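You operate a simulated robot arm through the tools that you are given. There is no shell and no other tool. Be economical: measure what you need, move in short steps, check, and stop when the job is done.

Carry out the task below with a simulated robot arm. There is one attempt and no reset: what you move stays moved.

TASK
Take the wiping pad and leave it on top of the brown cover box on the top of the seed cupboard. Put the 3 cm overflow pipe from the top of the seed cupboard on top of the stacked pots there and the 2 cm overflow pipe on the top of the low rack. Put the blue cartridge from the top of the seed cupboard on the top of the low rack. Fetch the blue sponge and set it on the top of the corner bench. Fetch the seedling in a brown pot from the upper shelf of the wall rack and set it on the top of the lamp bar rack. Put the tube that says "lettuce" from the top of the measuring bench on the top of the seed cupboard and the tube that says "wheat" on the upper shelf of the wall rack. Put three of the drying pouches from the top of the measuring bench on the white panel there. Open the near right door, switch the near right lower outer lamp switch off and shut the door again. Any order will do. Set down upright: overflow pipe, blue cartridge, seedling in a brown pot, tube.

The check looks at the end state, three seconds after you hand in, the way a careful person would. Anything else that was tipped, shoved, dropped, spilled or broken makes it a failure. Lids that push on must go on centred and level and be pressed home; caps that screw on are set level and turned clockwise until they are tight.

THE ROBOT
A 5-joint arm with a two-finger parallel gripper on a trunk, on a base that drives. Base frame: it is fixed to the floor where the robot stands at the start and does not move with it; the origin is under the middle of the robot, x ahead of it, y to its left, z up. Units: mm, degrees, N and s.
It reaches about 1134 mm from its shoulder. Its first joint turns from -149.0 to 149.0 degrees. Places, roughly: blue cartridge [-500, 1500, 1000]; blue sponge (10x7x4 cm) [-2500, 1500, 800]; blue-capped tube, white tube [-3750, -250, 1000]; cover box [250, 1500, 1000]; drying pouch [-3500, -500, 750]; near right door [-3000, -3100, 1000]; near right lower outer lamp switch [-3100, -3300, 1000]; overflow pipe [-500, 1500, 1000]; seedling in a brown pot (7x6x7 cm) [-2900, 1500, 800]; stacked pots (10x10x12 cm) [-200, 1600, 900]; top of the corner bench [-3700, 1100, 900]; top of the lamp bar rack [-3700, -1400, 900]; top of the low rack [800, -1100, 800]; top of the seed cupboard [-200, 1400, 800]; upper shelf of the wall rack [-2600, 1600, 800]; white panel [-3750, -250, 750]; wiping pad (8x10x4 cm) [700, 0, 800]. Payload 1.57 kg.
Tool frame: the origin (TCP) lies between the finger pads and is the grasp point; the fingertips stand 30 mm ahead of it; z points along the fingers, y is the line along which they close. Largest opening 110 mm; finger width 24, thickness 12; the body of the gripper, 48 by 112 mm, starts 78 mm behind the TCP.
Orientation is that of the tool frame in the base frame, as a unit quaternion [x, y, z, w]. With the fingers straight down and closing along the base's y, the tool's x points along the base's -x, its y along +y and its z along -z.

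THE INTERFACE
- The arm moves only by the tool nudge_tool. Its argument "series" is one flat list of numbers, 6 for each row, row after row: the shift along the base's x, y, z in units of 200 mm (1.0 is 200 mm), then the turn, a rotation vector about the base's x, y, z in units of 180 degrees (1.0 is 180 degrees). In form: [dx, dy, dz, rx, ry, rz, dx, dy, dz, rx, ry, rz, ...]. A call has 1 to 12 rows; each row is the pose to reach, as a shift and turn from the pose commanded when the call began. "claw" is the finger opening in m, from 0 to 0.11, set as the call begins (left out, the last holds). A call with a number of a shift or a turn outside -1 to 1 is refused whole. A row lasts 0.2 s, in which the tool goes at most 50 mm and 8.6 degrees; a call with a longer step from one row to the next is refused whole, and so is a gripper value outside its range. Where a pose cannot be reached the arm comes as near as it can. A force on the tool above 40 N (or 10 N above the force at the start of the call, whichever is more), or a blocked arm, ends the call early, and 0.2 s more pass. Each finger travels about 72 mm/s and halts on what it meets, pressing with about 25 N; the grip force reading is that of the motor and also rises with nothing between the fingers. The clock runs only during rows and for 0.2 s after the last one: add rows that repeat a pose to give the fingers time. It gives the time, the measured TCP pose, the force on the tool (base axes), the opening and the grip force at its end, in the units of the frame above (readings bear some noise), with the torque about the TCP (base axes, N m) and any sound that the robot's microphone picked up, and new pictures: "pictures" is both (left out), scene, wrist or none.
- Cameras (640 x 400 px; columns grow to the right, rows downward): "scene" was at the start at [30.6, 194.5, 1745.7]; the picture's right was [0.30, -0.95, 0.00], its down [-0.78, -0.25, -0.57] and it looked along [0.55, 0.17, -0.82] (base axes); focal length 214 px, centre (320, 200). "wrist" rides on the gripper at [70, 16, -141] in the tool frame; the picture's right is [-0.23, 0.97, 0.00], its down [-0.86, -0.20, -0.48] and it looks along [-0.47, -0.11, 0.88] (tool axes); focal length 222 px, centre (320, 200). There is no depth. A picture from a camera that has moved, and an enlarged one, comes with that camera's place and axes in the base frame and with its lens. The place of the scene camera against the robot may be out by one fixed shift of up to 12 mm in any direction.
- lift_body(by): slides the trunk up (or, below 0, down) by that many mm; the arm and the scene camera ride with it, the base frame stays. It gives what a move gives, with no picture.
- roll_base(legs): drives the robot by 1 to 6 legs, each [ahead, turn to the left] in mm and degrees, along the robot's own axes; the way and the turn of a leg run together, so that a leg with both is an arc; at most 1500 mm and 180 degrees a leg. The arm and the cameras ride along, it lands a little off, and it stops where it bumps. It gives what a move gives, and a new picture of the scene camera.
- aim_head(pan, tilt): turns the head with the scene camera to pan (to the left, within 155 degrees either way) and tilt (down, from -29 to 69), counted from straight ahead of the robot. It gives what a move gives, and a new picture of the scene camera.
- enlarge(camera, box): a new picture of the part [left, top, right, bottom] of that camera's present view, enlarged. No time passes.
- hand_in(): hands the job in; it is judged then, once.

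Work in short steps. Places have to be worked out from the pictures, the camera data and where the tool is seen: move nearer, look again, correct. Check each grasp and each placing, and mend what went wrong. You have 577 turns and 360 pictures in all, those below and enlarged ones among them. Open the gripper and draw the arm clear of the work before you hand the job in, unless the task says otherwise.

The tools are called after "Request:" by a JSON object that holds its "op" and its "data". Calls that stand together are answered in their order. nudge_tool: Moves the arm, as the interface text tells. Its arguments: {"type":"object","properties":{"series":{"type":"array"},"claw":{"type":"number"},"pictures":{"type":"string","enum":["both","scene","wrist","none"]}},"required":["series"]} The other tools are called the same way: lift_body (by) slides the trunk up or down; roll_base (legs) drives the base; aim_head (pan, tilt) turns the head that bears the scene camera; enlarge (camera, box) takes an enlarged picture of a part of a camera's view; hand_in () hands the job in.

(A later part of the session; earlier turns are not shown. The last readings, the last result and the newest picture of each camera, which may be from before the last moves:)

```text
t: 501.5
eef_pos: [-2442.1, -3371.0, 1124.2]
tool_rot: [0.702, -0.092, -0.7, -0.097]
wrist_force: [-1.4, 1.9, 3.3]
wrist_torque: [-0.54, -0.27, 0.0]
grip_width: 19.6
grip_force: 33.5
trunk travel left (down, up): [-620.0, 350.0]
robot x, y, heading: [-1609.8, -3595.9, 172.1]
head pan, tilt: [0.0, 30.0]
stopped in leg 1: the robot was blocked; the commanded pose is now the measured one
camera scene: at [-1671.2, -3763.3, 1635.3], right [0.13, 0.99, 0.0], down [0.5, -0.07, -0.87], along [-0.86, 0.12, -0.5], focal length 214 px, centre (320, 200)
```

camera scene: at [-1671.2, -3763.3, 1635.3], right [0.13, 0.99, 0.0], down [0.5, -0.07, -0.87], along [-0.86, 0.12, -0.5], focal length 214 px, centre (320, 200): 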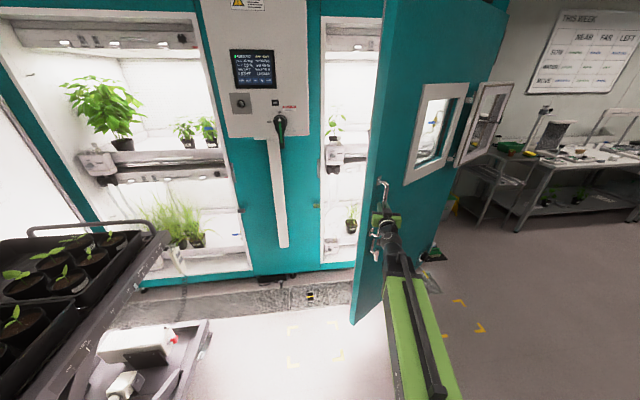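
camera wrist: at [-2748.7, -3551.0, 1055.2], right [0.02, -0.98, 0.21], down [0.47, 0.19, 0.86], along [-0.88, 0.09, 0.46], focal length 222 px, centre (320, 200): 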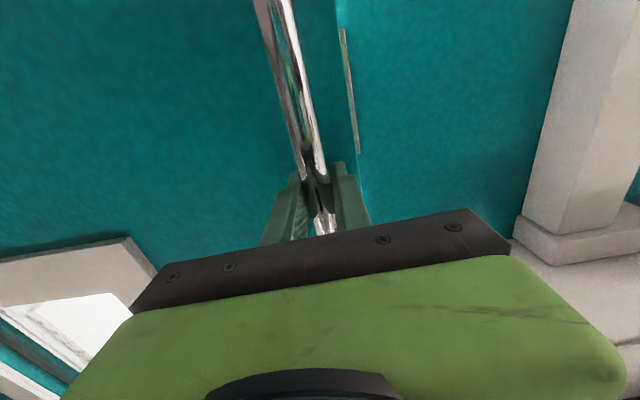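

Request:
{"op": "roll_base", "data": {"legs": [[-45, -4.5]]}}

Request:
{"op": "roll_base", "data": {"legs": [[-45, -5]]}}

```text
t: 502.8
eef_pos: [-2376.7, -3310.0, 1129.2]
tool_rot: [-0.693, 0.124, 0.699, 0.126]
wrist_force: [3.9, -3.8, 8.1]
wrist_torque: [-0.25, -0.42, 0.05]
grip_width: 19.6
grip_force: 33.6
trunk travel left (down, up): [-620.0, 350.0]
robot x, y, heading: [-1568.1, -3603.4, 167.9]
head pan, tilt: [0.0, 30.0]
stopped in leg 1: the robot was blocked; the commanded pose is now the measured one
camera scene: at [-1636.6, -3763.3, 1635.2], right [0.21, 0.98, 0.0], down [0.49, -0.1, -0.87], along [-0.85, 0.18, -0.5], focal length 214 px, centre (320, 200)
```

scene: 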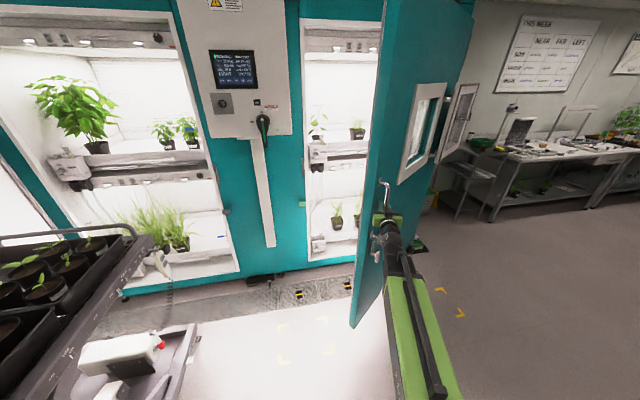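

```text
t: 503.8
eef_pos: [-2308.8, -3249.3, 1126.5]
tool_rot: [-0.687, 0.155, 0.693, 0.157]
wrist_force: [-6.5, 4.7, 4.2]
wrist_torque: [-0.49, -0.63, -0.1]
grip_width: 19.7
grip_force: 33.0
trunk travel left (down, up): [-620.0, 350.0]
robot x, y, heading: [-1523.9, -3608.5, 164.4]
head pan, tilt: [0.0, 30.0]
stopped in leg 1: the robot was blocked; the commanded pose is now the measured one
camera scene: at [-1605.9, -3766.9, 1635.1], right [0.27, 0.96, 0.0], down [0.48, -0.13, -0.87], along [-0.83, 0.23, -0.5], focal length 214 px, centre (320, 200)
```

scene: 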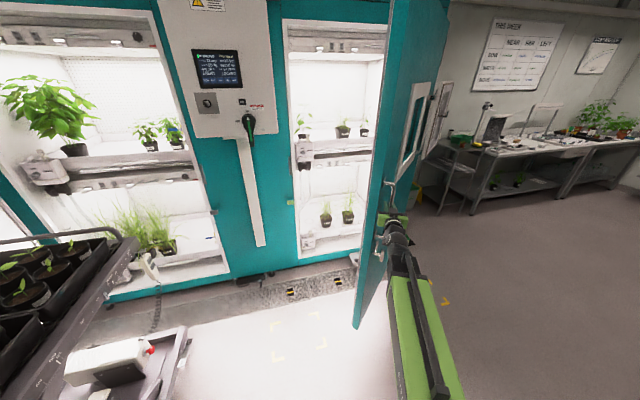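

Request:
{"op": "roll_base", "data": {"legs": [[-25, -5.5]]}}

Request:
{"op": "roll_base", "data": {"legs": [[-15, -6]]}}

Request:
{"op": "enlarge", "data": {"camera": "scene", "box": [240, 20, 440, 280]}}

```text
t: 504.9
eef_pos: [-2252.5, -3187.3, 1126.2]
tool_rot: [-0.68, 0.185, 0.685, 0.186]
wrist_force: [-2.0, 2.8, -0.5]
wrist_torque: [-0.47, -0.29, -0.22]
grip_width: 19.7
grip_force: 33.4
trunk travel left (down, up): [-620.0, 350.0]
robot x, y, heading: [-1501.9, -3614.0, 160.9]
head pan, tilt: [0.0, 30.0]
stopped in leg 1: the robot was blocked; the commanded pose is now the measured one
camera scene: at [-1593.3, -3767.1, 1635.2], right [0.33, 0.94, 0.0], down [0.47, -0.16, -0.87], along [-0.82, 0.28, -0.5], focal length 214 px, centre (320, 200)
```

scene: 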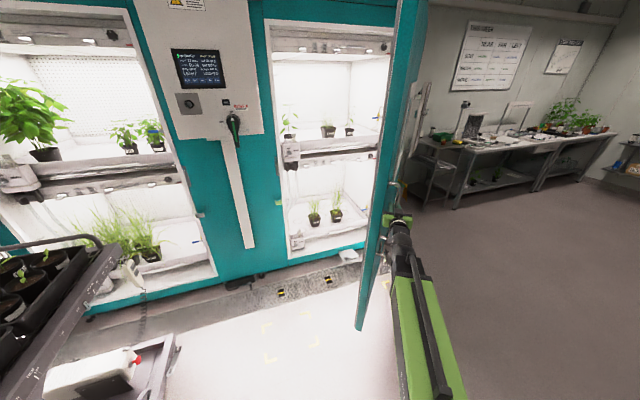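

```text
t: 505.9
eef_pos: [-2197.6, -3124.7, 1124.9]
tool_rot: [-0.672, 0.217, 0.674, 0.218]
wrist_force: [-0.2, 1.8, -8.5]
wrist_torque: [-0.07, 0.26, -0.25]
grip_width: 19.8
grip_force: 33.0
trunk travel left (down, up): [-620.0, 350.0]
robot x, y, heading: [-1489.7, -3620.8, 157.1]
head pan, tilt: [0.0, 30.0]
stopped in leg 1: the robot was blocked; the commanded pose is now the measured one
camera scene: at [-1590.7, -3765.5, 1635.2], right [0.39, 0.92, 0.0], down [0.46, -0.2, -0.87], along [-0.8, 0.34, -0.5], focal length 214 px, centre (320, 200)
```

scene: 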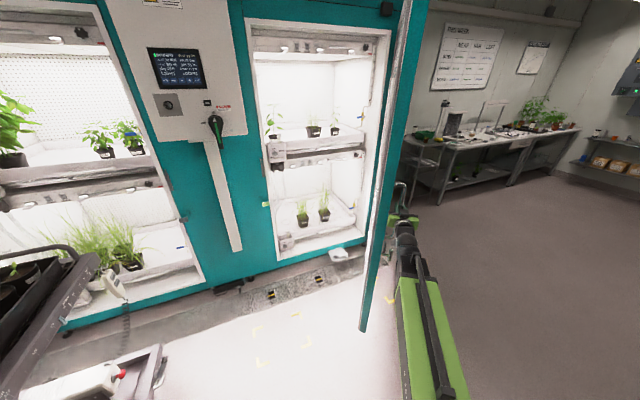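

```text
1.54 times, centred on (340, 150) of scene
camera zoom: at [-1590.7, -3765.5, 1635.2], right [0.39, 0.92, 0.0], down [0.46, -0.2, -0.87], along [-0.8, 0.34, -0.5], focal length 330 px, centre (289, 277)
```

zoom: 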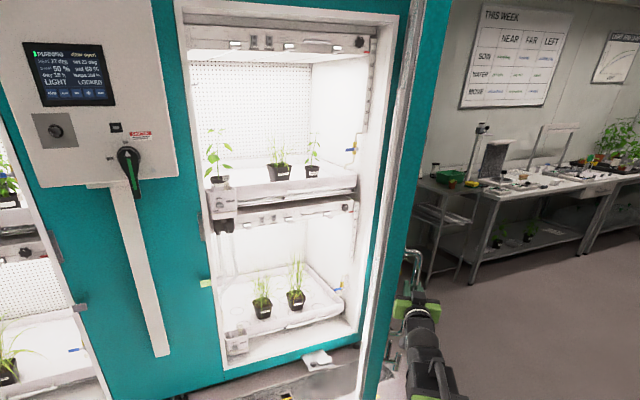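

Request:
{"op": "enlarge", "data": {"camera": "scene", "box": [262, 130, 372, 185]}}

Request:
{"op": "enlarge", "data": {"camera": "scene", "box": [245, 25, 395, 70]}}

```text
5.82 times, centred on (317, 158) of scene
camera zoom: at [-1590.7, -3765.5, 1635.2], right [0.39, 0.92, 0.0], down [0.46, -0.2, -0.87], along [-0.8, 0.34, -0.5], focal length 1248 px, centre (338, 447)
```

zoom: 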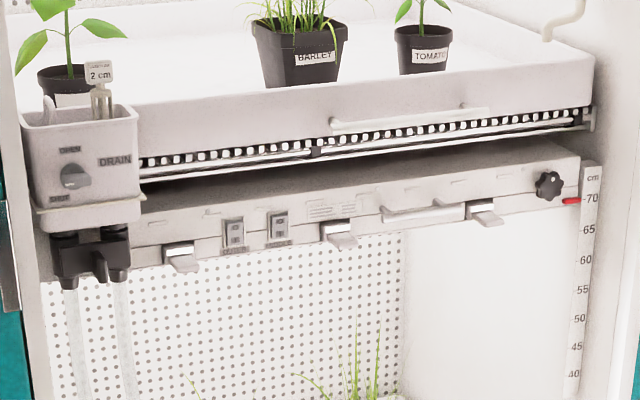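

```text
4.27 times, centred on (320, 48) of scene
camera zoom: at [-1590.7, -3765.5, 1635.2], right [0.39, 0.92, 0.0], down [0.46, -0.2, -0.87], along [-0.8, 0.34, -0.5], focal length 915 px, centre (320, 851)
```

zoom: 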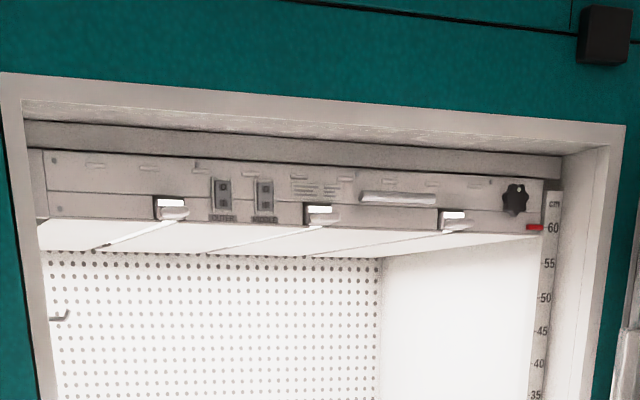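

Door is about 58° open. Inside, the lower lamp fixture has two rockers; the left one is labelled OUTER. I release the handle and back off.

Request:
{"op": "nudge_tool", "data": {"series": [0, 0, 0, 0, 0, 0, 0, 0, 0, 0, 0, 0], "claw": 0.07, "pictures": "none"}}

Request:
{"op": "roll_base", "data": {"legs": [[-170, 0]]}}

```text
t: 506.5
eef_pos: [-2195.5, -3125.0, 1127.4]
tool_rot: [-0.671, 0.216, 0.675, 0.218]
wrist_force: [-0.2, 0.1, 0.5]
wrist_torque: [0.02, 0.05, -0.02]
grip_width: 70.1
grip_force: 0.1
trunk travel left (down, up): [-620.0, 350.0]
robot x, y, heading: [-1488.5, -3622.1, 157.3]
head pan, tilt: [0.0, 30.0]
```

```text
t: 507.9
eef_pos: [-2037.7, -3189.1, 1127.2]
tool_rot: [-0.67, 0.218, 0.675, 0.22]
wrist_force: [-0.1, 0.4, 0.9]
wrist_torque: [-0.03, 0.03, 0.01]
grip_width: 70.1
grip_force: 0.1
trunk travel left (down, up): [-620.0, 350.0]
robot x, y, heading: [-1333.9, -3686.4, 156.9]
head pan, tilt: [0.0, 30.0]
camera scene: at [-1432.9, -3832.7, 1635.3], right [0.39, 0.92, 0.0], down [0.46, -0.2, -0.87], along [-0.8, 0.34, -0.5], focal length 214 px, centre (320, 200)
```

scene: 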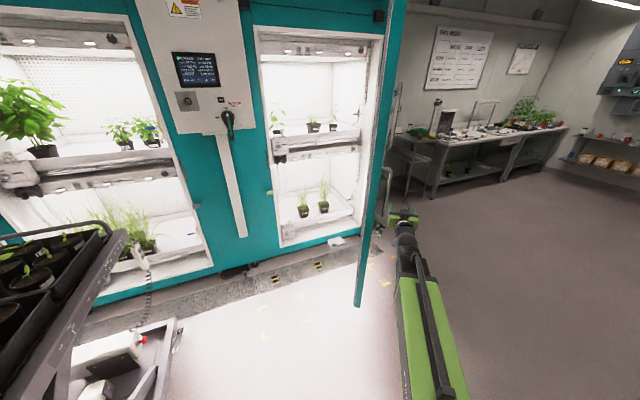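

Door stays put. I reposition so that I can drive straight in at about 155° toward the switch.

Request:
{"op": "roll_base", "data": {"legs": [[0, 53.5], [440, 0], [0, -55]]}}

Request:
{"op": "enlarge", "data": {"camera": "scene", "box": [230, 80, 430, 205]}}

```text
t: 509.6
eef_pos: [-2170.5, -3475.0, 1126.2]
tool_rot: [-0.697, 0.095, 0.704, 0.093]
wrist_force: [-0.1, 1.0, 1.5]
wrist_torque: [0.03, 0.0, 0.04]
grip_width: 70.0
grip_force: 0.1
trunk travel left (down, up): [-620.0, 350.0]
robot x, y, heading: [-1335.0, -3693.9, 174.3]
head pan, tilt: [0.0, 30.0]
stopped in leg 1: the robot was blocked; the commanded pose is now the measured one
camera scene: at [-1388.9, -3865.5, 1635.3], right [0.1, 1.0, 0.0], down [0.5, -0.05, -0.87], along [-0.86, 0.09, -0.5], focal length 214 px, centre (320, 200)
```

scene: 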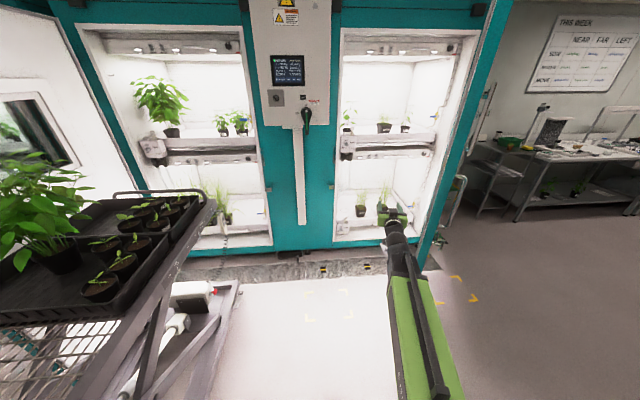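

```text
3.20 times, centred on (330, 142) of scene
camera zoom: at [-1388.9, -3865.5, 1635.3], right [0.1, 1.0, 0.0], down [0.5, -0.05, -0.87], along [-0.86, 0.09, -0.5], focal length 686 px, centre (288, 384)
```

zoom: 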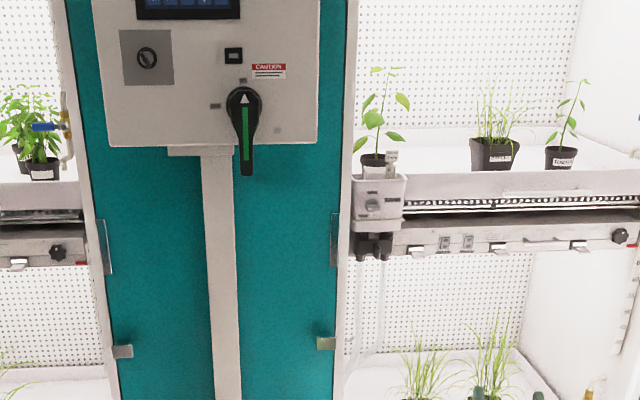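

Something blocked the turn. I look behind and to the left.

Request:
{"op": "aim_head", "data": {"pan": 120, "tilt": 40}}

Request:
{"op": "aim_head", "data": {"pan": -150, "tilt": 40}}

```text
t: 511.6
eef_pos: [-2169.5, -3475.3, 1127.2]
tool_rot: [-0.698, 0.094, 0.704, 0.092]
wrist_force: [0.3, 0.1, 0.3]
wrist_torque: [-0.01, 0.04, 0.02]
grip_width: 70.2
grip_force: 0.0
trunk travel left (down, up): [-620.0, 350.0]
robot x, y, heading: [-1336.7, -3695.5, 174.3]
head pan, tilt: [120.0, 40.0]
camera scene: at [-1263.8, -3952.6, 1619.9], right [-0.91, -0.41, 0.0], down [-0.26, 0.59, -0.77], along [0.32, -0.7, -0.64], focal length 214 px, centre (320, 200)
```

scene: 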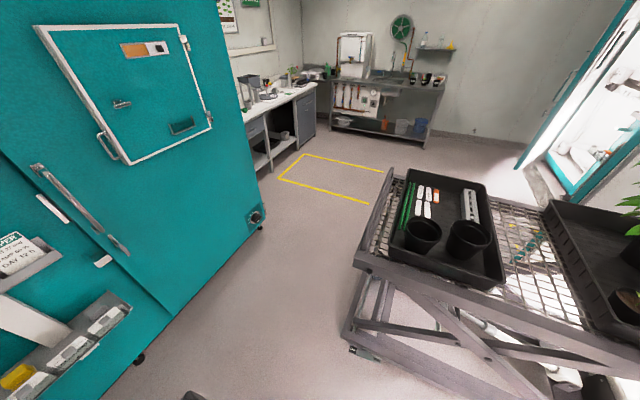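

```text
t: 515.3
eef_pos: [-2170.9, -3476.0, 1127.1]
tool_rot: [-0.698, 0.093, 0.704, 0.092]
wrist_force: [0.1, -0.4, -0.1]
wrist_torque: [0.0, 0.02, 0.03]
grip_width: 70.0
grip_force: 0.1
trunk travel left (down, up): [-620.0, 350.0]
robot x, y, heading: [-1334.3, -3694.7, 174.4]
head pan, tilt: [-150.0, 40.0]
camera scene: at [-1221.3, -3840.1, 1619.9], right [0.41, -0.91, 0.0], down [-0.59, -0.27, -0.77], along [0.7, 0.32, -0.64], focal length 214 px, centre (320, 200)
```

scene: 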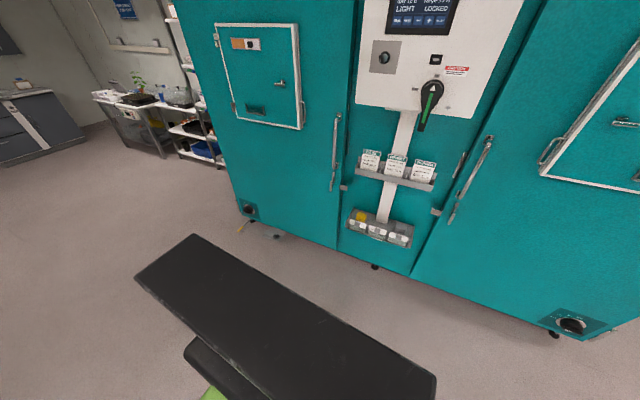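

Request:
{"op": "roll_base", "data": {"legs": [[0, 20]]}}

```text
t: 516.7
eef_pos: [-2197.6, -3733.2, 1126.0]
tool_rot: [-0.705, -0.011, 0.709, -0.014]
wrist_force: [0.5, 0.1, -0.3]
wrist_torque: [0.02, -0.02, 0.03]
grip_width: 70.1
grip_force: 0.0
trunk travel left (down, up): [-620.0, 350.0]
robot x, y, heading: [-1336.2, -3703.0, -171.6]
head pan, tilt: [-150.0, 40.0]
stopped in leg 1: the robot was blocked; the commanded pose is now the measured one
camera scene: at [-1189.4, -3815.7, 1619.9], right [0.62, -0.78, 0.0], down [-0.5, -0.4, -0.77], along [0.6, 0.48, -0.64], focal length 214 px, centre (320, 200)
```

scene: 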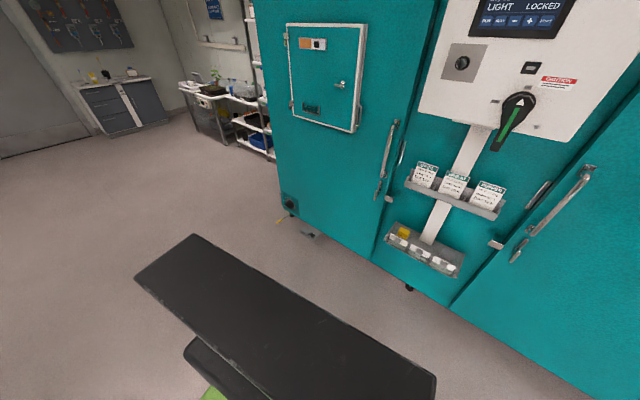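

The base seems to touch the cabinet behind. I move forward first, then turn.

Request:
{"op": "roll_base", "data": {"legs": [[250, 0], [0, 20], [150, 0], [0, -50]]}}

Request:
{"op": "aim_head", "data": {"pan": 0, "tilt": 25}}

```text
t: 519.7
eef_pos: [-2382.6, -4071.1, 1126.9]
tool_rot: [-0.691, -0.136, 0.696, -0.14]
wrist_force: [0.2, -0.5, -0.7]
wrist_torque: [0.0, 0.01, 0.04]
grip_width: 70.2
grip_force: 0.1
trunk travel left (down, up): [-620.0, 350.0]
robot x, y, heading: [-1579.2, -3746.3, -153.8]
head pan, tilt: [-150.0, 40.0]
stopped in leg 2: the robot was blocked; the commanded pose is now the measured one
camera scene: at [-1409.4, -3814.7, 1619.9], right [0.83, -0.56, 0.0], down [-0.36, -0.53, -0.77], along [0.43, 0.64, -0.64], focal length 214 px, centre (320, 200)
```

scene: 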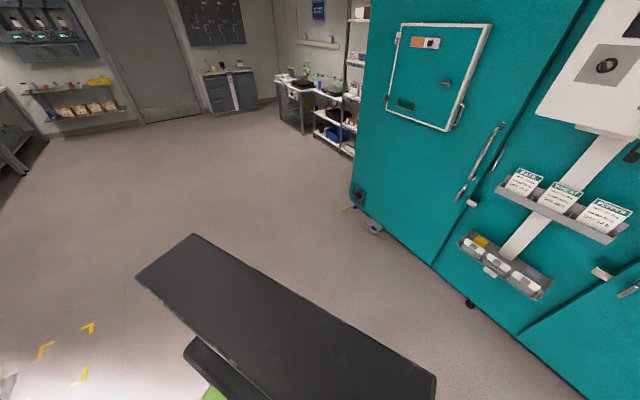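

```text
t: 522.1
eef_pos: [-2381.9, -4070.3, 1127.0]
tool_rot: [-0.691, -0.135, 0.696, -0.139]
wrist_force: [0.6, 1.0, -0.5]
wrist_torque: [-0.02, -0.01, -0.02]
grip_width: 70.0
grip_force: 0.0
trunk travel left (down, up): [-620.0, 350.0]
robot x, y, heading: [-1579.7, -3745.4, -154.3]
head pan, tilt: [0.0, 25.0]
camera scene: at [-1539.4, -3925.2, 1643.2], right [-0.44, 0.9, 0.0], down [0.38, 0.19, -0.91], along [-0.81, -0.4, -0.42], focal length 214 px, centre (320, 200)
```

scene: 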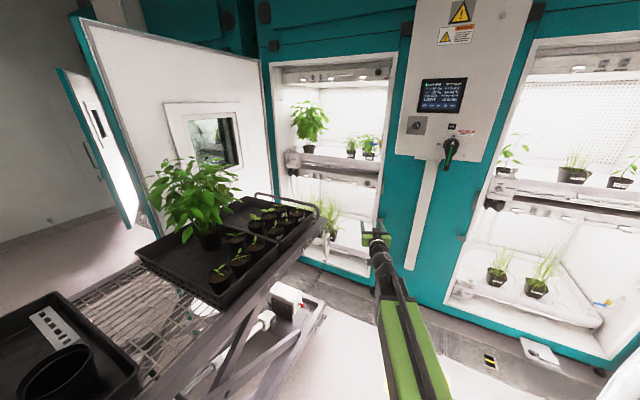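

I turn right toward the switch's bearing, avoiding further left turns here.

Request:
{"op": "roll_base", "data": {"legs": [[0, -43]]}}

Request:
{"op": "enlarge", "data": {"camera": "scene", "box": [280, 110, 400, 185]}}

```text
t: 523.7
eef_pos: [-2444.2, -3732.0, 1127.0]
tool_rot: [-0.704, 0.004, 0.71, 0.002]
wrist_force: [0.8, 0.0, -0.2]
wrist_torque: [-0.01, 0.03, -0.05]
grip_width: 70.3
grip_force: 0.0
trunk travel left (down, up): [-620.0, 350.0]
robot x, y, heading: [-1573.5, -3740.9, -173.3]
head pan, tilt: [0.0, 25.0]
stopped in leg 1: the robot was blocked; the commanded pose is now the measured one
camera scene: at [-1598.3, -3919.5, 1643.1], right [-0.12, 0.99, 0.0], down [0.42, 0.05, -0.91], along [-0.9, -0.11, -0.42], focal length 214 px, centre (320, 200)
```

scene: 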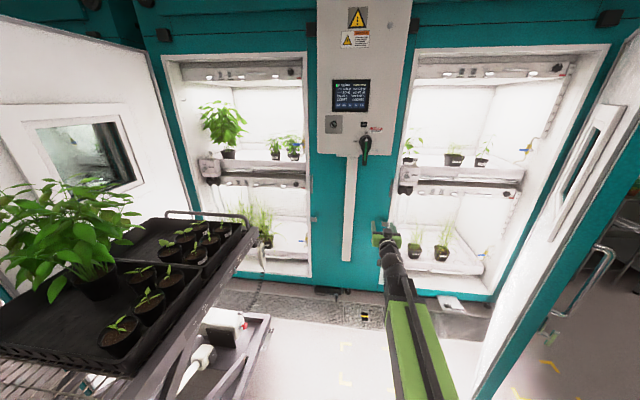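

```text
5.33 times, centred on (340, 148) of scene
camera zoom: at [-1598.3, -3919.5, 1643.1], right [-0.12, 0.99, 0.0], down [0.42, 0.05, -0.91], along [-0.9, -0.11, -0.42], focal length 1144 px, centre (213, 480)
```

zoom: 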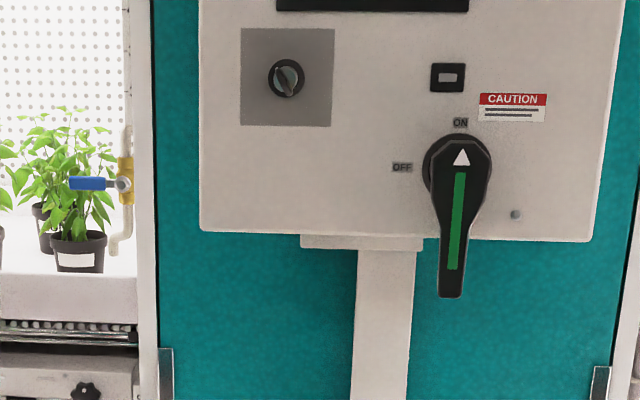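

Request:
{"op": "roll_base", "data": {"legs": [[0, -12], [0, -12]]}}

```text
t: 525.1
eef_pos: [-2422.2, -3542.7, 1127.7]
tool_rot: [-0.699, 0.082, 0.706, 0.08]
wrist_force: [-0.5, -0.3, 1.1]
wrist_torque: [0.0, -0.01, -0.02]
grip_width: 70.0
grip_force: 0.0
trunk travel left (down, up): [-620.0, 350.0]
robot x, y, heading: [-1577.2, -3737.6, 176.4]
head pan, tilt: [0.0, 25.0]
stopped in leg 2: the robot was blocked; the commanded pose is now the measured one
camera scene: at [-1628.8, -3906.1, 1643.2], right [0.07, 1.0, 0.0], down [0.42, -0.03, -0.91], along [-0.9, 0.06, -0.42], focal length 214 px, centre (320, 200)
```

scene: 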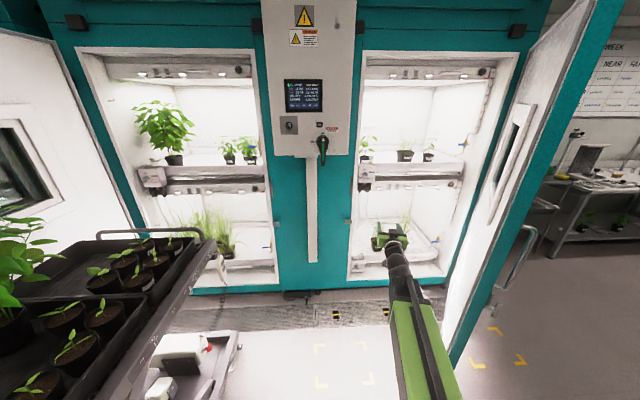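

Request:
{"op": "roll_base", "data": {"legs": [[0, -10]]}}

```text
t: 526.5
eef_pos: [-2368.6, -3386.8, 1127.9]
tool_rot: [-0.688, 0.147, 0.695, 0.147]
wrist_force: [0.5, -0.3, -0.3]
wrist_torque: [-0.03, 0.0, -0.02]
grip_width: 69.8
grip_force: 0.1
trunk travel left (down, up): [-620.0, 350.0]
robot x, y, heading: [-1574.9, -3726.3, 166.7]
head pan, tilt: [0.0, 25.0]
stopped in leg 1: the robot was blocked; the commanded pose is now the measured one
camera scene: at [-1653.0, -3890.5, 1643.2], right [0.23, 0.97, 0.0], down [0.41, -0.1, -0.91], along [-0.88, 0.21, -0.42], focal length 214 px, centre (320, 200)
```

scene: 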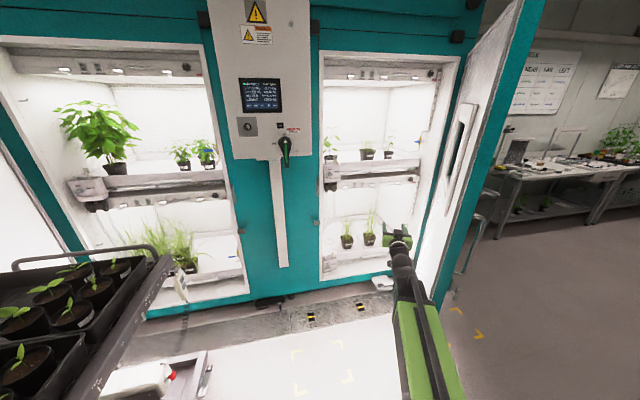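

Request:
{"op": "nudge_tool", "data": {"series": [0, 0, 0, 0, 0, 0, 0, 0, 0, 0, 0, 0, 0, 0, 0, 0, 0, 0, 0, 0, 0, 0, 0, 0, 0, 0, 0, 0, 0, 0], "claw": 0.0, "pictures": "none"}}

Request:
{"op": "lift_body", "data": {"by": -70}}

Request:
{"op": "roll_base", "data": {"legs": [[430, 0]]}}

Request:
{"op": "nudge_tool", "data": {"series": [0, 0, 0, 0, 0, 0], "pictures": "wrist"}}

Request:
{"op": "enlarge", "data": {"camera": "scene", "box": [290, 100, 450, 200]}}

```text
t: 527.7
eef_pos: [-2369.9, -3387.6, 1127.0]
tool_rot: [-0.689, 0.147, 0.695, 0.146]
wrist_force: [-0.2, -0.2, 0.3]
wrist_torque: [0.0, 0.0, -0.03]
grip_width: 0.0
grip_force: 20.5
trunk travel left (down, up): [-620.0, 350.0]
robot x, y, heading: [-1577.5, -3729.5, 166.9]
head pan, tilt: [0.0, 25.0]
```

```text
t: 528.8
eef_pos: [-2369.4, -3387.6, 1057.3]
tool_rot: [-0.689, 0.147, 0.695, 0.146]
wrist_force: [-0.2, -0.7, -0.1]
wrist_torque: [0.03, -0.02, 0.01]
grip_width: 0.2
grip_force: 21.6
trunk travel left (down, up): [-550.0, 420.0]
robot x, y, heading: [-1578.4, -3731.3, 167.0]
head pan, tilt: [0.0, 25.0]
```

```text
t: 531.4
eef_pos: [-2785.1, -3289.1, 1056.0]
tool_rot: [-0.688, 0.147, 0.695, 0.146]
wrist_force: [0.9, -0.9, -0.3]
wrist_torque: [-0.03, -0.01, 0.0]
grip_width: 0.3
grip_force: 21.4
trunk travel left (down, up): [-550.0, 420.0]
robot x, y, heading: [-1994.0, -3632.7, 167.0]
head pan, tilt: [0.0, 25.0]
camera scene: at [-2069.4, -3793.3, 1573.2], right [0.23, 0.97, 0.0], down [0.41, -0.1, -0.91], along [-0.88, 0.21, -0.42], focal length 214 px, centre (320, 200)
```

scene: 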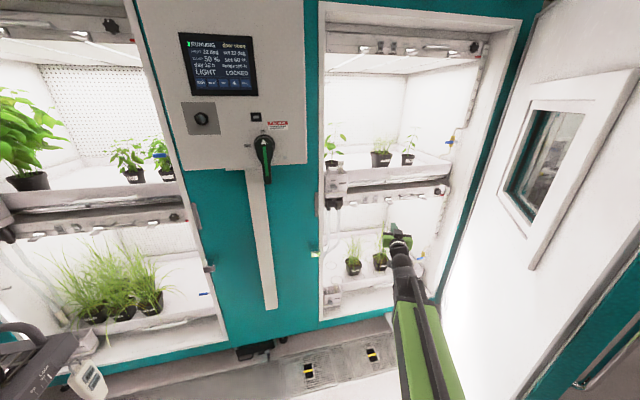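

```text
t: 531.8
eef_pos: [-2785.3, -3289.9, 1056.6]
tool_rot: [-0.689, 0.146, 0.695, 0.146]
wrist_force: [-0.1, -0.4, -0.3]
wrist_torque: [-0.02, 0.0, 0.0]
grip_width: 0.0
grip_force: 21.3
trunk travel left (down, up): [-550.0, 420.0]
robot x, y, heading: [-1992.9, -3630.7, 167.0]
head pan, tilt: [0.0, 25.0]
camera wrist: at [-2663.7, -3361.5, 987.1], right [-0.39, -0.89, 0.23], down [0.53, -0.01, 0.85], along [-0.75, 0.46, 0.47], focal length 222 px, centre (320, 200)
```

wrist: 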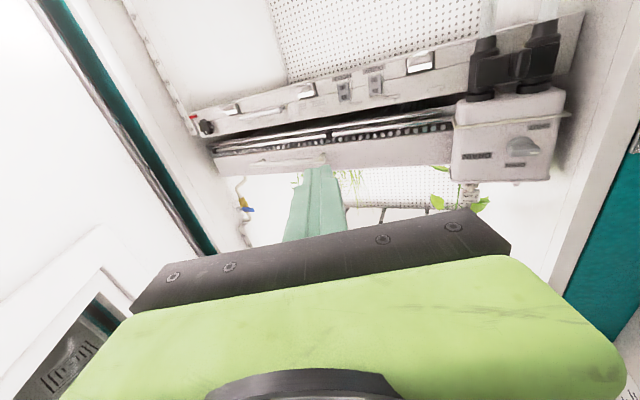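

```text
4.00 times, centred on (370, 150) of scene
camera zoom: at [-2069.3, -3793.4, 1573.2], right [0.23, 0.97, 0.0], down [0.41, -0.1, -0.91], along [-0.88, 0.21, -0.42], focal length 858 px, centre (120, 400)
```

zoom: 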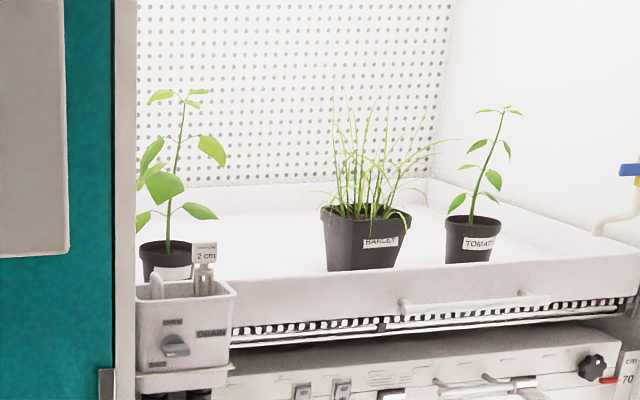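

Request:
{"op": "enlarge", "data": {"camera": "wrist", "box": [290, 40, 450, 140]}}

Request:
{"op": "enlarge", "data": {"camera": "scene", "box": [345, 180, 395, 215]}}

```text
4.00 times, centred on (370, 90) of wrist
camera zoom: at [-2663.7, -3361.5, 987.1], right [-0.39, -0.89, 0.23], down [0.53, -0.01, 0.85], along [-0.75, 0.46, 0.47], focal length 888 px, centre (120, 640)
```

zoom: 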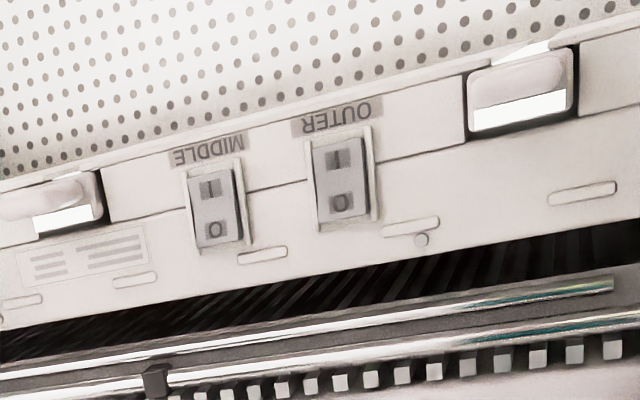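

```text
11.43 times, centred on (370, 198) of scene
camera zoom: at [-2069.3, -3793.4, 1573.2], right [0.23, 0.97, 0.0], down [0.41, -0.1, -0.91], along [-0.88, 0.21, -0.42], focal length 2451 px, centre (-251, 229)
```

zoom: 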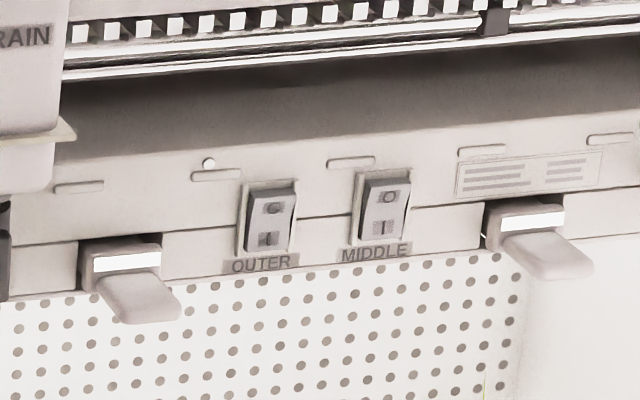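

The OUTER rocker has O at its top and I at its bottom (I now pressed). The O half is at about (-3144, -3255, z 1036). I drive in closer and set the closed fingers at that height.

Request:
{"op": "lift_body", "data": {"by": -14}}

Request:
{"op": "roll_base", "data": {"legs": [[150, 0]]}}

Request:
{"op": "nudge_tool", "data": {"series": [-0.15, 0, 0, 0, 0, 0.014, -0.3, -0.03, 0, 0, 0, 0.028], "pictures": "wrist"}}

Request:
{"op": "enlarge", "data": {"camera": "wrist", "box": [260, 40, 460, 200]}}

```text
t: 532.4
eef_pos: [-2784.8, -3288.7, 1043.8]
tool_rot: [-0.689, 0.146, 0.695, 0.146]
wrist_force: [-0.3, 0.2, 0.1]
wrist_torque: [-0.01, 0.0, -0.02]
grip_width: 0.3
grip_force: 21.9
trunk travel left (down, up): [-536.0, 434.0]
robot x, y, heading: [-1994.7, -3634.3, 167.1]
head pan, tilt: [0.0, 25.0]
```

```text
t: 533.8
eef_pos: [-2934.1, -3254.7, 1042.6]
tool_rot: [-0.688, 0.147, 0.695, 0.147]
wrist_force: [0.3, 0.1, -0.3]
wrist_torque: [-0.01, 0.0, 0.02]
grip_width: 0.1
grip_force: 21.3
trunk travel left (down, up): [-536.0, 434.0]
robot x, y, heading: [-2140.5, -3600.2, 167.1]
head pan, tilt: [0.0, 25.0]
camera scene: at [-2217.2, -3758.9, 1559.2], right [0.23, 0.97, 0.0], down [0.41, -0.1, -0.91], along [-0.88, 0.21, -0.42], focal length 214 px, centre (320, 200)
```

scene: 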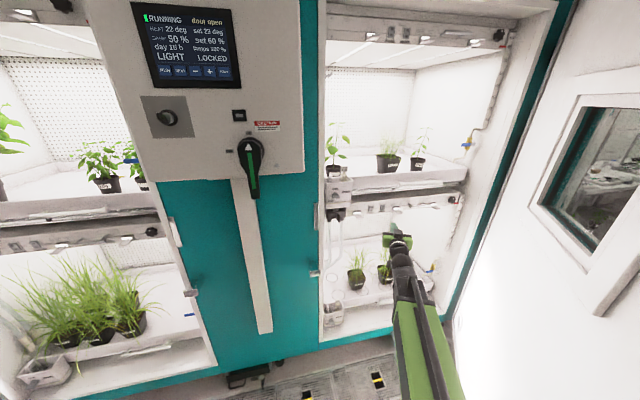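

```text
t: 534.4
eef_pos: [-2994.1, -3261.8, 1043.5]
tool_rot: [-0.695, 0.116, 0.701, 0.115]
wrist_force: [-0.4, -0.4, 0.1]
wrist_torque: [0.02, 0.0, 0.01]
grip_width: 0.0
grip_force: 21.2
out of reach, approached as far as the arm can: row 1
trunk travel left (down, up): [-536.0, 434.0]
robot x, y, heading: [-2142.2, -3598.3, 167.0]
head pan, tilt: [0.0, 25.0]
camera wrist: at [-2866.2, -3323.1, 972.9], right [-0.31, -0.92, 0.23], down [0.52, 0.03, 0.85], along [-0.79, 0.39, 0.47], focal length 222 px, centre (320, 200)
```

wrist: 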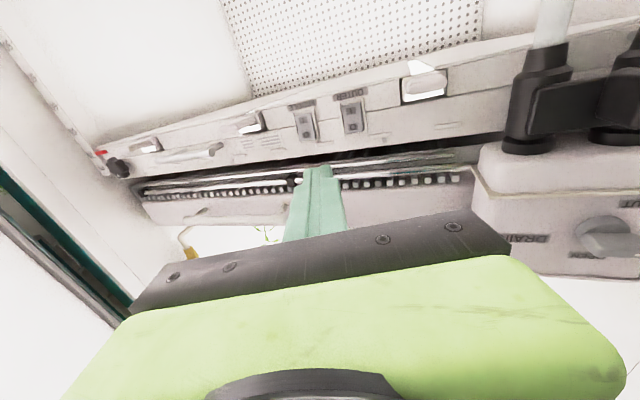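

```text
2.50 times, centred on (360, 120) of wrist
camera zoom: at [-2866.2, -3323.1, 972.9], right [-0.31, -0.92, 0.23], down [0.52, 0.03, 0.85], along [-0.79, 0.39, 0.47], focal length 555 px, centre (220, 400)
```

zoom: 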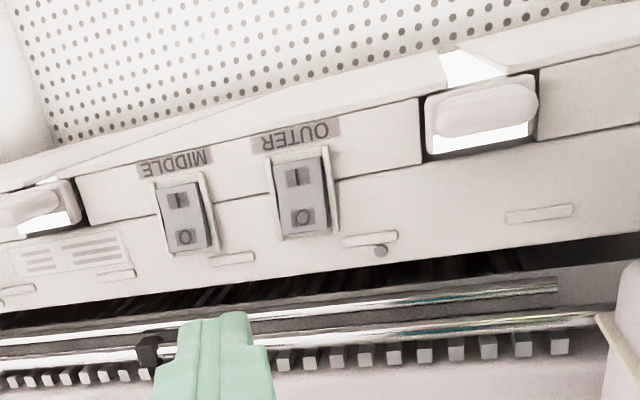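

Request:
{"op": "lift_body", "data": {"by": -3}}

Request:
{"op": "nudge_tool", "data": {"series": [-0.2, 0, 0, 0, 0, 0, -0.4, -0.01, 0, 0, 0, 0, -0.5, -0.015, 0, 0, 0, 0], "pictures": "wrist"}}

Request:
{"op": "enlarge", "data": {"camera": "wrist", "box": [240, 80, 440, 220]}}

```text
t: 534.9
eef_pos: [-2994.0, -3262.2, 1039.9]
tool_rot: [-0.695, 0.116, 0.701, 0.115]
wrist_force: [0.1, -0.2, -1.2]
wrist_torque: [0.0, -0.02, 0.03]
grip_width: 0.0
grip_force: 21.2
trunk travel left (down, up): [-533.0, 437.0]
robot x, y, heading: [-2141.0, -3597.6, 166.8]
head pan, tilt: [0.0, 25.0]
```

```text
t: 535.7
eef_pos: [-3093.1, -3265.0, 1039.2]
tool_rot: [-0.695, 0.115, 0.7, 0.114]
wrist_force: [0.1, 0.3, -0.4]
wrist_torque: [-0.03, 0.01, -0.01]
grip_width: 0.0
grip_force: 21.6
trunk travel left (down, up): [-533.0, 437.0]
robot x, y, heading: [-2134.4, -3595.9, 166.9]
head pan, tilt: [0.0, 25.0]
camera wrist: at [-2965.9, -3325.4, 969.7], right [-0.31, -0.92, 0.23], down [0.52, 0.03, 0.85], along [-0.79, 0.39, 0.47], focal length 222 px, centre (320, 200)
```

wrist: 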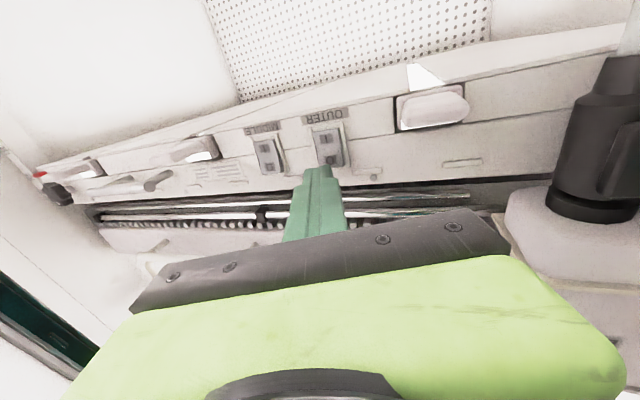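

```text
2.86 times, centred on (340, 150) of wrist
camera zoom: at [-2965.9, -3325.4, 969.7], right [-0.31, -0.92, 0.23], down [0.52, 0.03, 0.85], along [-0.79, 0.39, 0.47], focal length 635 px, centre (263, 343)
```

zoom: 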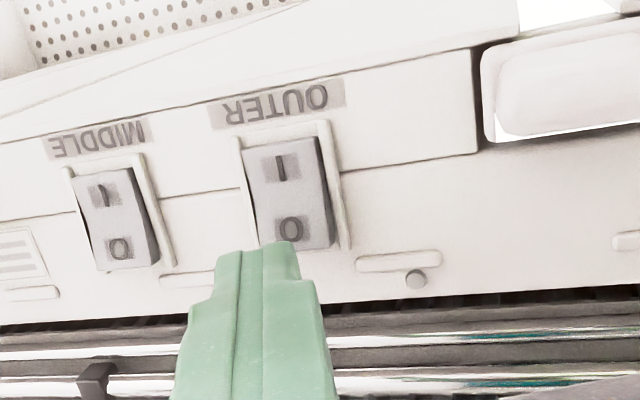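

Aligned with the O half. I press in small steps.

Request:
{"op": "nudge_tool", "data": {"series": [-0.08, 0, 0, 0, 0, 0, -0.13, 0, 0, 0, 0, 0], "pictures": "none"}}

Request:
{"op": "nudge_tool", "data": {"series": [-0.03, 0, 0, 0, 0, 0, -0.06, 0, 0, 0, 0, 0], "pictures": "wrist"}}

Request:
{"op": "enlarge", "data": {"camera": "wrist", "box": [240, 80, 440, 220]}}

```text
t: 536.4
eef_pos: [-3114.5, -3264.2, 1040.7]
tool_rot: [-0.696, 0.117, 0.699, 0.117]
wrist_force: [15.5, -4.7, -0.4]
wrist_torque: [-0.02, -0.15, 0.14]
grip_width: 0.0
grip_force: 21.0
trunk travel left (down, up): [-533.0, 437.0]
robot x, y, heading: [-2140.2, -3596.6, 167.0]
head pan, tilt: [0.0, 25.0]
stopped in row 2: the force on the tool passed its limit at 42 N (the readings are from after the stop); the commanded pose is now the measured one
```

```text
t: 536.8
eef_pos: [-3115.9, -3264.6, 1040.4]
tool_rot: [-0.696, 0.118, 0.698, 0.117]
wrist_force: [16.4, -4.5, 5.3]
wrist_torque: [-0.08, -0.01, 0.14]
grip_width: 0.0
grip_force: 21.1
trunk travel left (down, up): [-533.0, 437.0]
robot x, y, heading: [-2141.0, -3596.4, 167.1]
head pan, tilt: [0.0, 25.0]
stopped in row 1: the force on the tool passed its limit at 51 N (the readings are from after the stop); the commanded pose is now the measured one
camera wrist: at [-2988.2, -3326.2, 971.4], right [-0.32, -0.92, 0.23], down [0.52, 0.03, 0.85], along [-0.79, 0.39, 0.47], focal length 222 px, centre (320, 200)
```

wrist: 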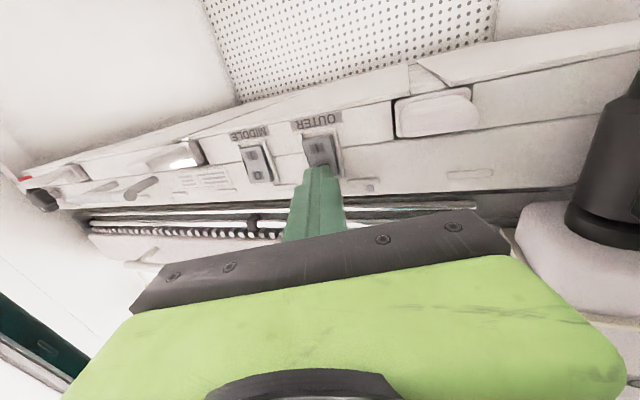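

```text
2.86 times, centred on (340, 150) of wrist
camera zoom: at [-2988.2, -3326.2, 971.4], right [-0.32, -0.92, 0.23], down [0.52, 0.03, 0.85], along [-0.79, 0.39, 0.47], focal length 635 px, centre (263, 343)
```

zoom: 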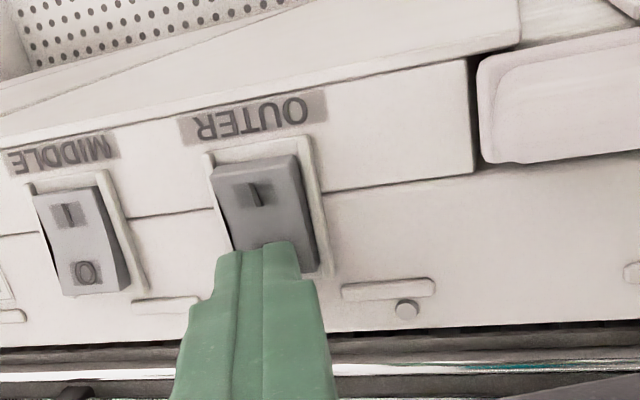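

The rocker flipped to O and the lamp light dropped. I withdraw and verify.

Request:
{"op": "nudge_tool", "data": {"series": [0.1, 0, 0, 0, 0, 0, 0.3, 0, 0, 0, 0, 0, 0.5, 0, 0, 0, 0, 0], "pictures": "wrist"}}

Request:
{"op": "enlarge", "data": {"camera": "wrist", "box": [240, 40, 440, 180]}}

```text
t: 537.5
eef_pos: [-3017.6, -3259.8, 1037.9]
tool_rot: [0.698, -0.118, -0.697, -0.117]
wrist_force: [-0.1, -0.3, 0.7]
wrist_torque: [0.01, -0.03, -0.01]
grip_width: 0.0
grip_force: 21.1
out of reach, approached as far as the arm can: row 1
trunk travel left (down, up): [-533.0, 437.0]
robot x, y, heading: [-2141.5, -3593.5, 167.0]
head pan, tilt: [0.0, 25.0]
camera wrist: at [-2890.0, -3321.9, 969.2], right [-0.32, -0.92, 0.23], down [0.52, 0.03, 0.86], along [-0.79, 0.39, 0.47], focal length 222 px, centre (320, 200)
```

wrist: 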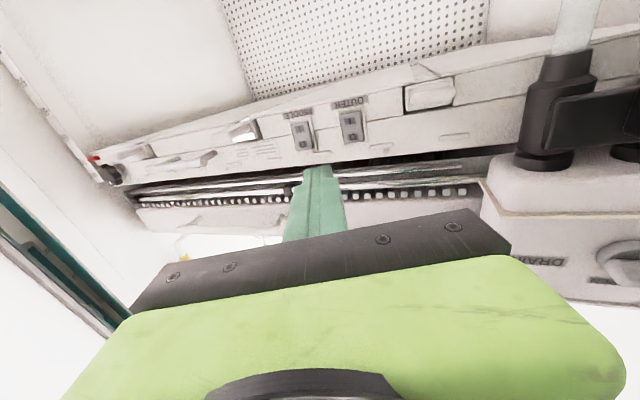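

```text
2.86 times, centred on (340, 110) of wrist
camera zoom: at [-2890.0, -3321.9, 969.2], right [-0.32, -0.92, 0.23], down [0.52, 0.03, 0.86], along [-0.79, 0.39, 0.47], focal length 635 px, centre (263, 457)
```

zoom: 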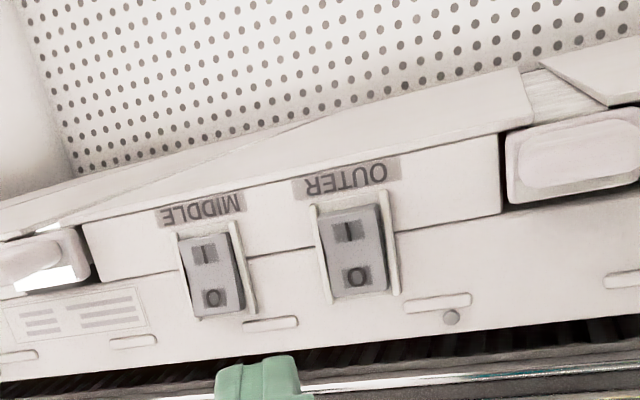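

The OUTER switch is off. I back out of the cabinet, then bring the tool down to shorten the arm.

Request:
{"op": "roll_base", "data": {"legs": [[-560, 0]]}}

Request:
{"op": "nudge_tool", "data": {"series": [0.1, -0.04, 0.02, -0.0145, -0.0427, 0, 0.2, -0.08, 0.04, -0.029, -0.0854, 0, 0.3, -0.11, 0.06, -0.0436, -0.128, 0, 0.4, -0.14, 0.08, -0.058, -0.171, 0, 0.5, -0.17, 0.1, -0.0727, -0.2135, 0, 0.6, -0.2, 0.1, -0.0873, -0.256, 0, 0.7, -0.24, 0.1, -0.102, -0.299, 0, 0.8, -0.27, 0.1, -0.1164, -0.3417, 0], "pictures": "none"}}

Request:
{"op": "aim_head", "data": {"pan": -40, "tilt": 30}}

```text
t: 540.7
eef_pos: [-2475.8, -3381.3, 1037.6]
tool_rot: [0.697, -0.121, -0.696, -0.12]
wrist_force: [-0.4, 0.2, -1.0]
wrist_torque: [0.01, 0.0, -0.01]
grip_width: 0.0
grip_force: 21.0
trunk travel left (down, up): [-533.0, 437.0]
robot x, y, heading: [-1605.5, -3729.1, 166.2]
head pan, tilt: [0.0, 25.0]
camera scene: at [-1679.1, -3885.2, 1556.2], right [0.24, 0.97, 0.0], down [0.41, -0.1, -0.91], along [-0.88, 0.22, -0.42], focal length 214 px, centre (320, 200)
```

scene: 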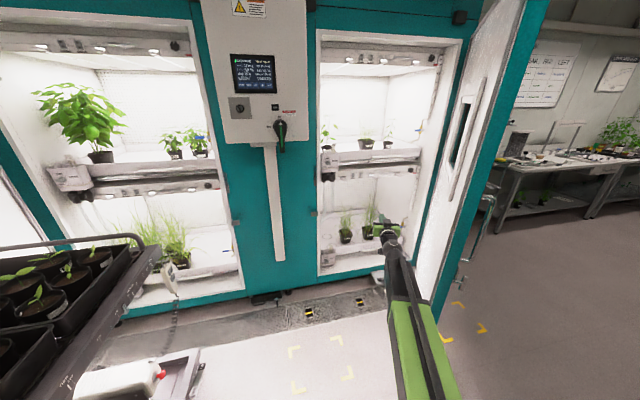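

```text
t: 542.5
eef_pos: [-2303.8, -3390.5, 838.0]
tool_rot: [0.949, -0.138, -0.282, 0.021]
wrist_force: [-0.6, 0.1, -0.1]
wrist_torque: [0.02, -0.02, -0.02]
grip_width: 0.0
grip_force: 21.5
out of reach, approached as far as the arm can: row 1, 2, 3, 4, 5, 6, 7, 8
trunk travel left (down, up): [-533.0, 437.0]
robot x, y, heading: [-1603.1, -3725.0, 166.2]
head pan, tilt: [0.0, 25.0]
```

```text
t: 543.6
eef_pos: [-2303.6, -3390.7, 838.0]
tool_rot: [0.949, -0.137, -0.283, 0.021]
wrist_force: [0.3, -0.1, 0.3]
wrist_torque: [0.0, -0.02, -0.01]
grip_width: 0.1
grip_force: 21.5
trunk travel left (down, up): [-533.0, 437.0]
robot x, y, heading: [-1597.8, -3726.6, 166.2]
head pan, tilt: [-40.0, 30.0]
camera scene: at [-1643.1, -3834.2, 1548.2], right [0.81, 0.59, 0.0], down [0.3, -0.4, -0.87], along [-0.51, 0.7, -0.5], focal length 214 px, centre (320, 200)
```

scene: 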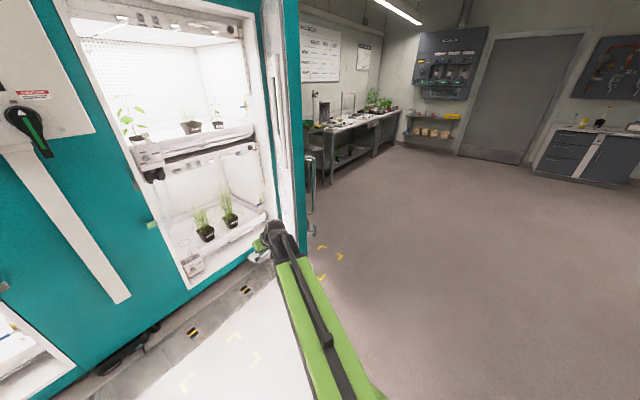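

Request:
{"op": "roll_base", "data": {"legs": [[-150, 0], [0, -35], [0, -36]]}}

Request:
{"op": "aim_head", "data": {"pan": 30, "tilt": 30}}

```text
t: 548.4
eef_pos: [-1353.1, -2991.7, 839.7]
tool_rot: [0.688, -0.666, -0.248, -0.144]
wrist_force: [0.0, -0.3, -0.4]
wrist_torque: [0.01, -0.03, -0.02]
grip_width: 0.0
grip_force: 21.2
trunk travel left (down, up): [-533.0, 437.0]
robot x, y, heading: [-1420.7, -3761.8, 94.7]
head pan, tilt: [-40.0, 30.0]
camera scene: at [-1524.7, -3752.8, 1548.3], right [0.81, -0.58, 0.0], down [-0.29, -0.41, -0.87], along [0.5, 0.71, -0.5], focal length 214 px, centre (320, 200)
```

scene: 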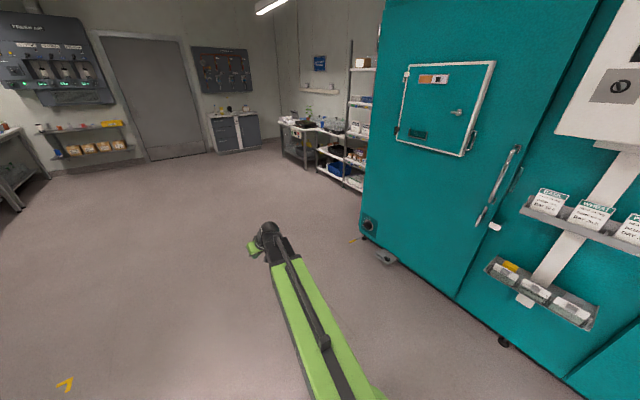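

```text
t: 549.8
eef_pos: [-1352.0, -2991.7, 840.4]
tool_rot: [0.688, -0.666, -0.249, -0.145]
wrist_force: [0.0, 0.6, 0.4]
wrist_torque: [-0.03, 0.0, 0.01]
grip_width: 0.1
grip_force: 21.0
trunk travel left (down, up): [-533.0, 437.0]
robot x, y, heading: [-1417.2, -3762.8, 94.7]
head pan, tilt: [30.0, 30.0]
camera scene: at [-1628.8, -3752.4, 1548.2], right [0.82, 0.57, 0.0], down [0.28, -0.41, -0.87], along [-0.49, 0.71, -0.5], focal length 214 px, centre (320, 200)
```

scene: 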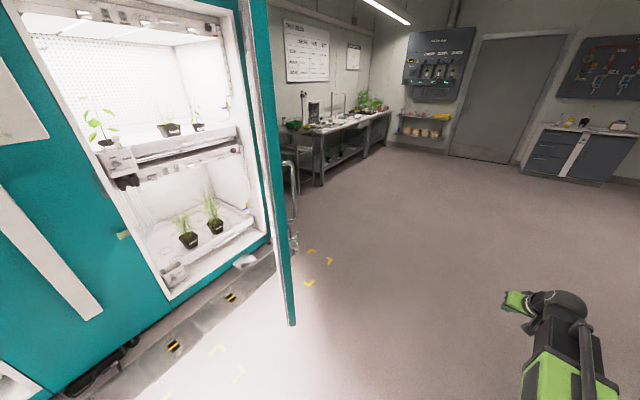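

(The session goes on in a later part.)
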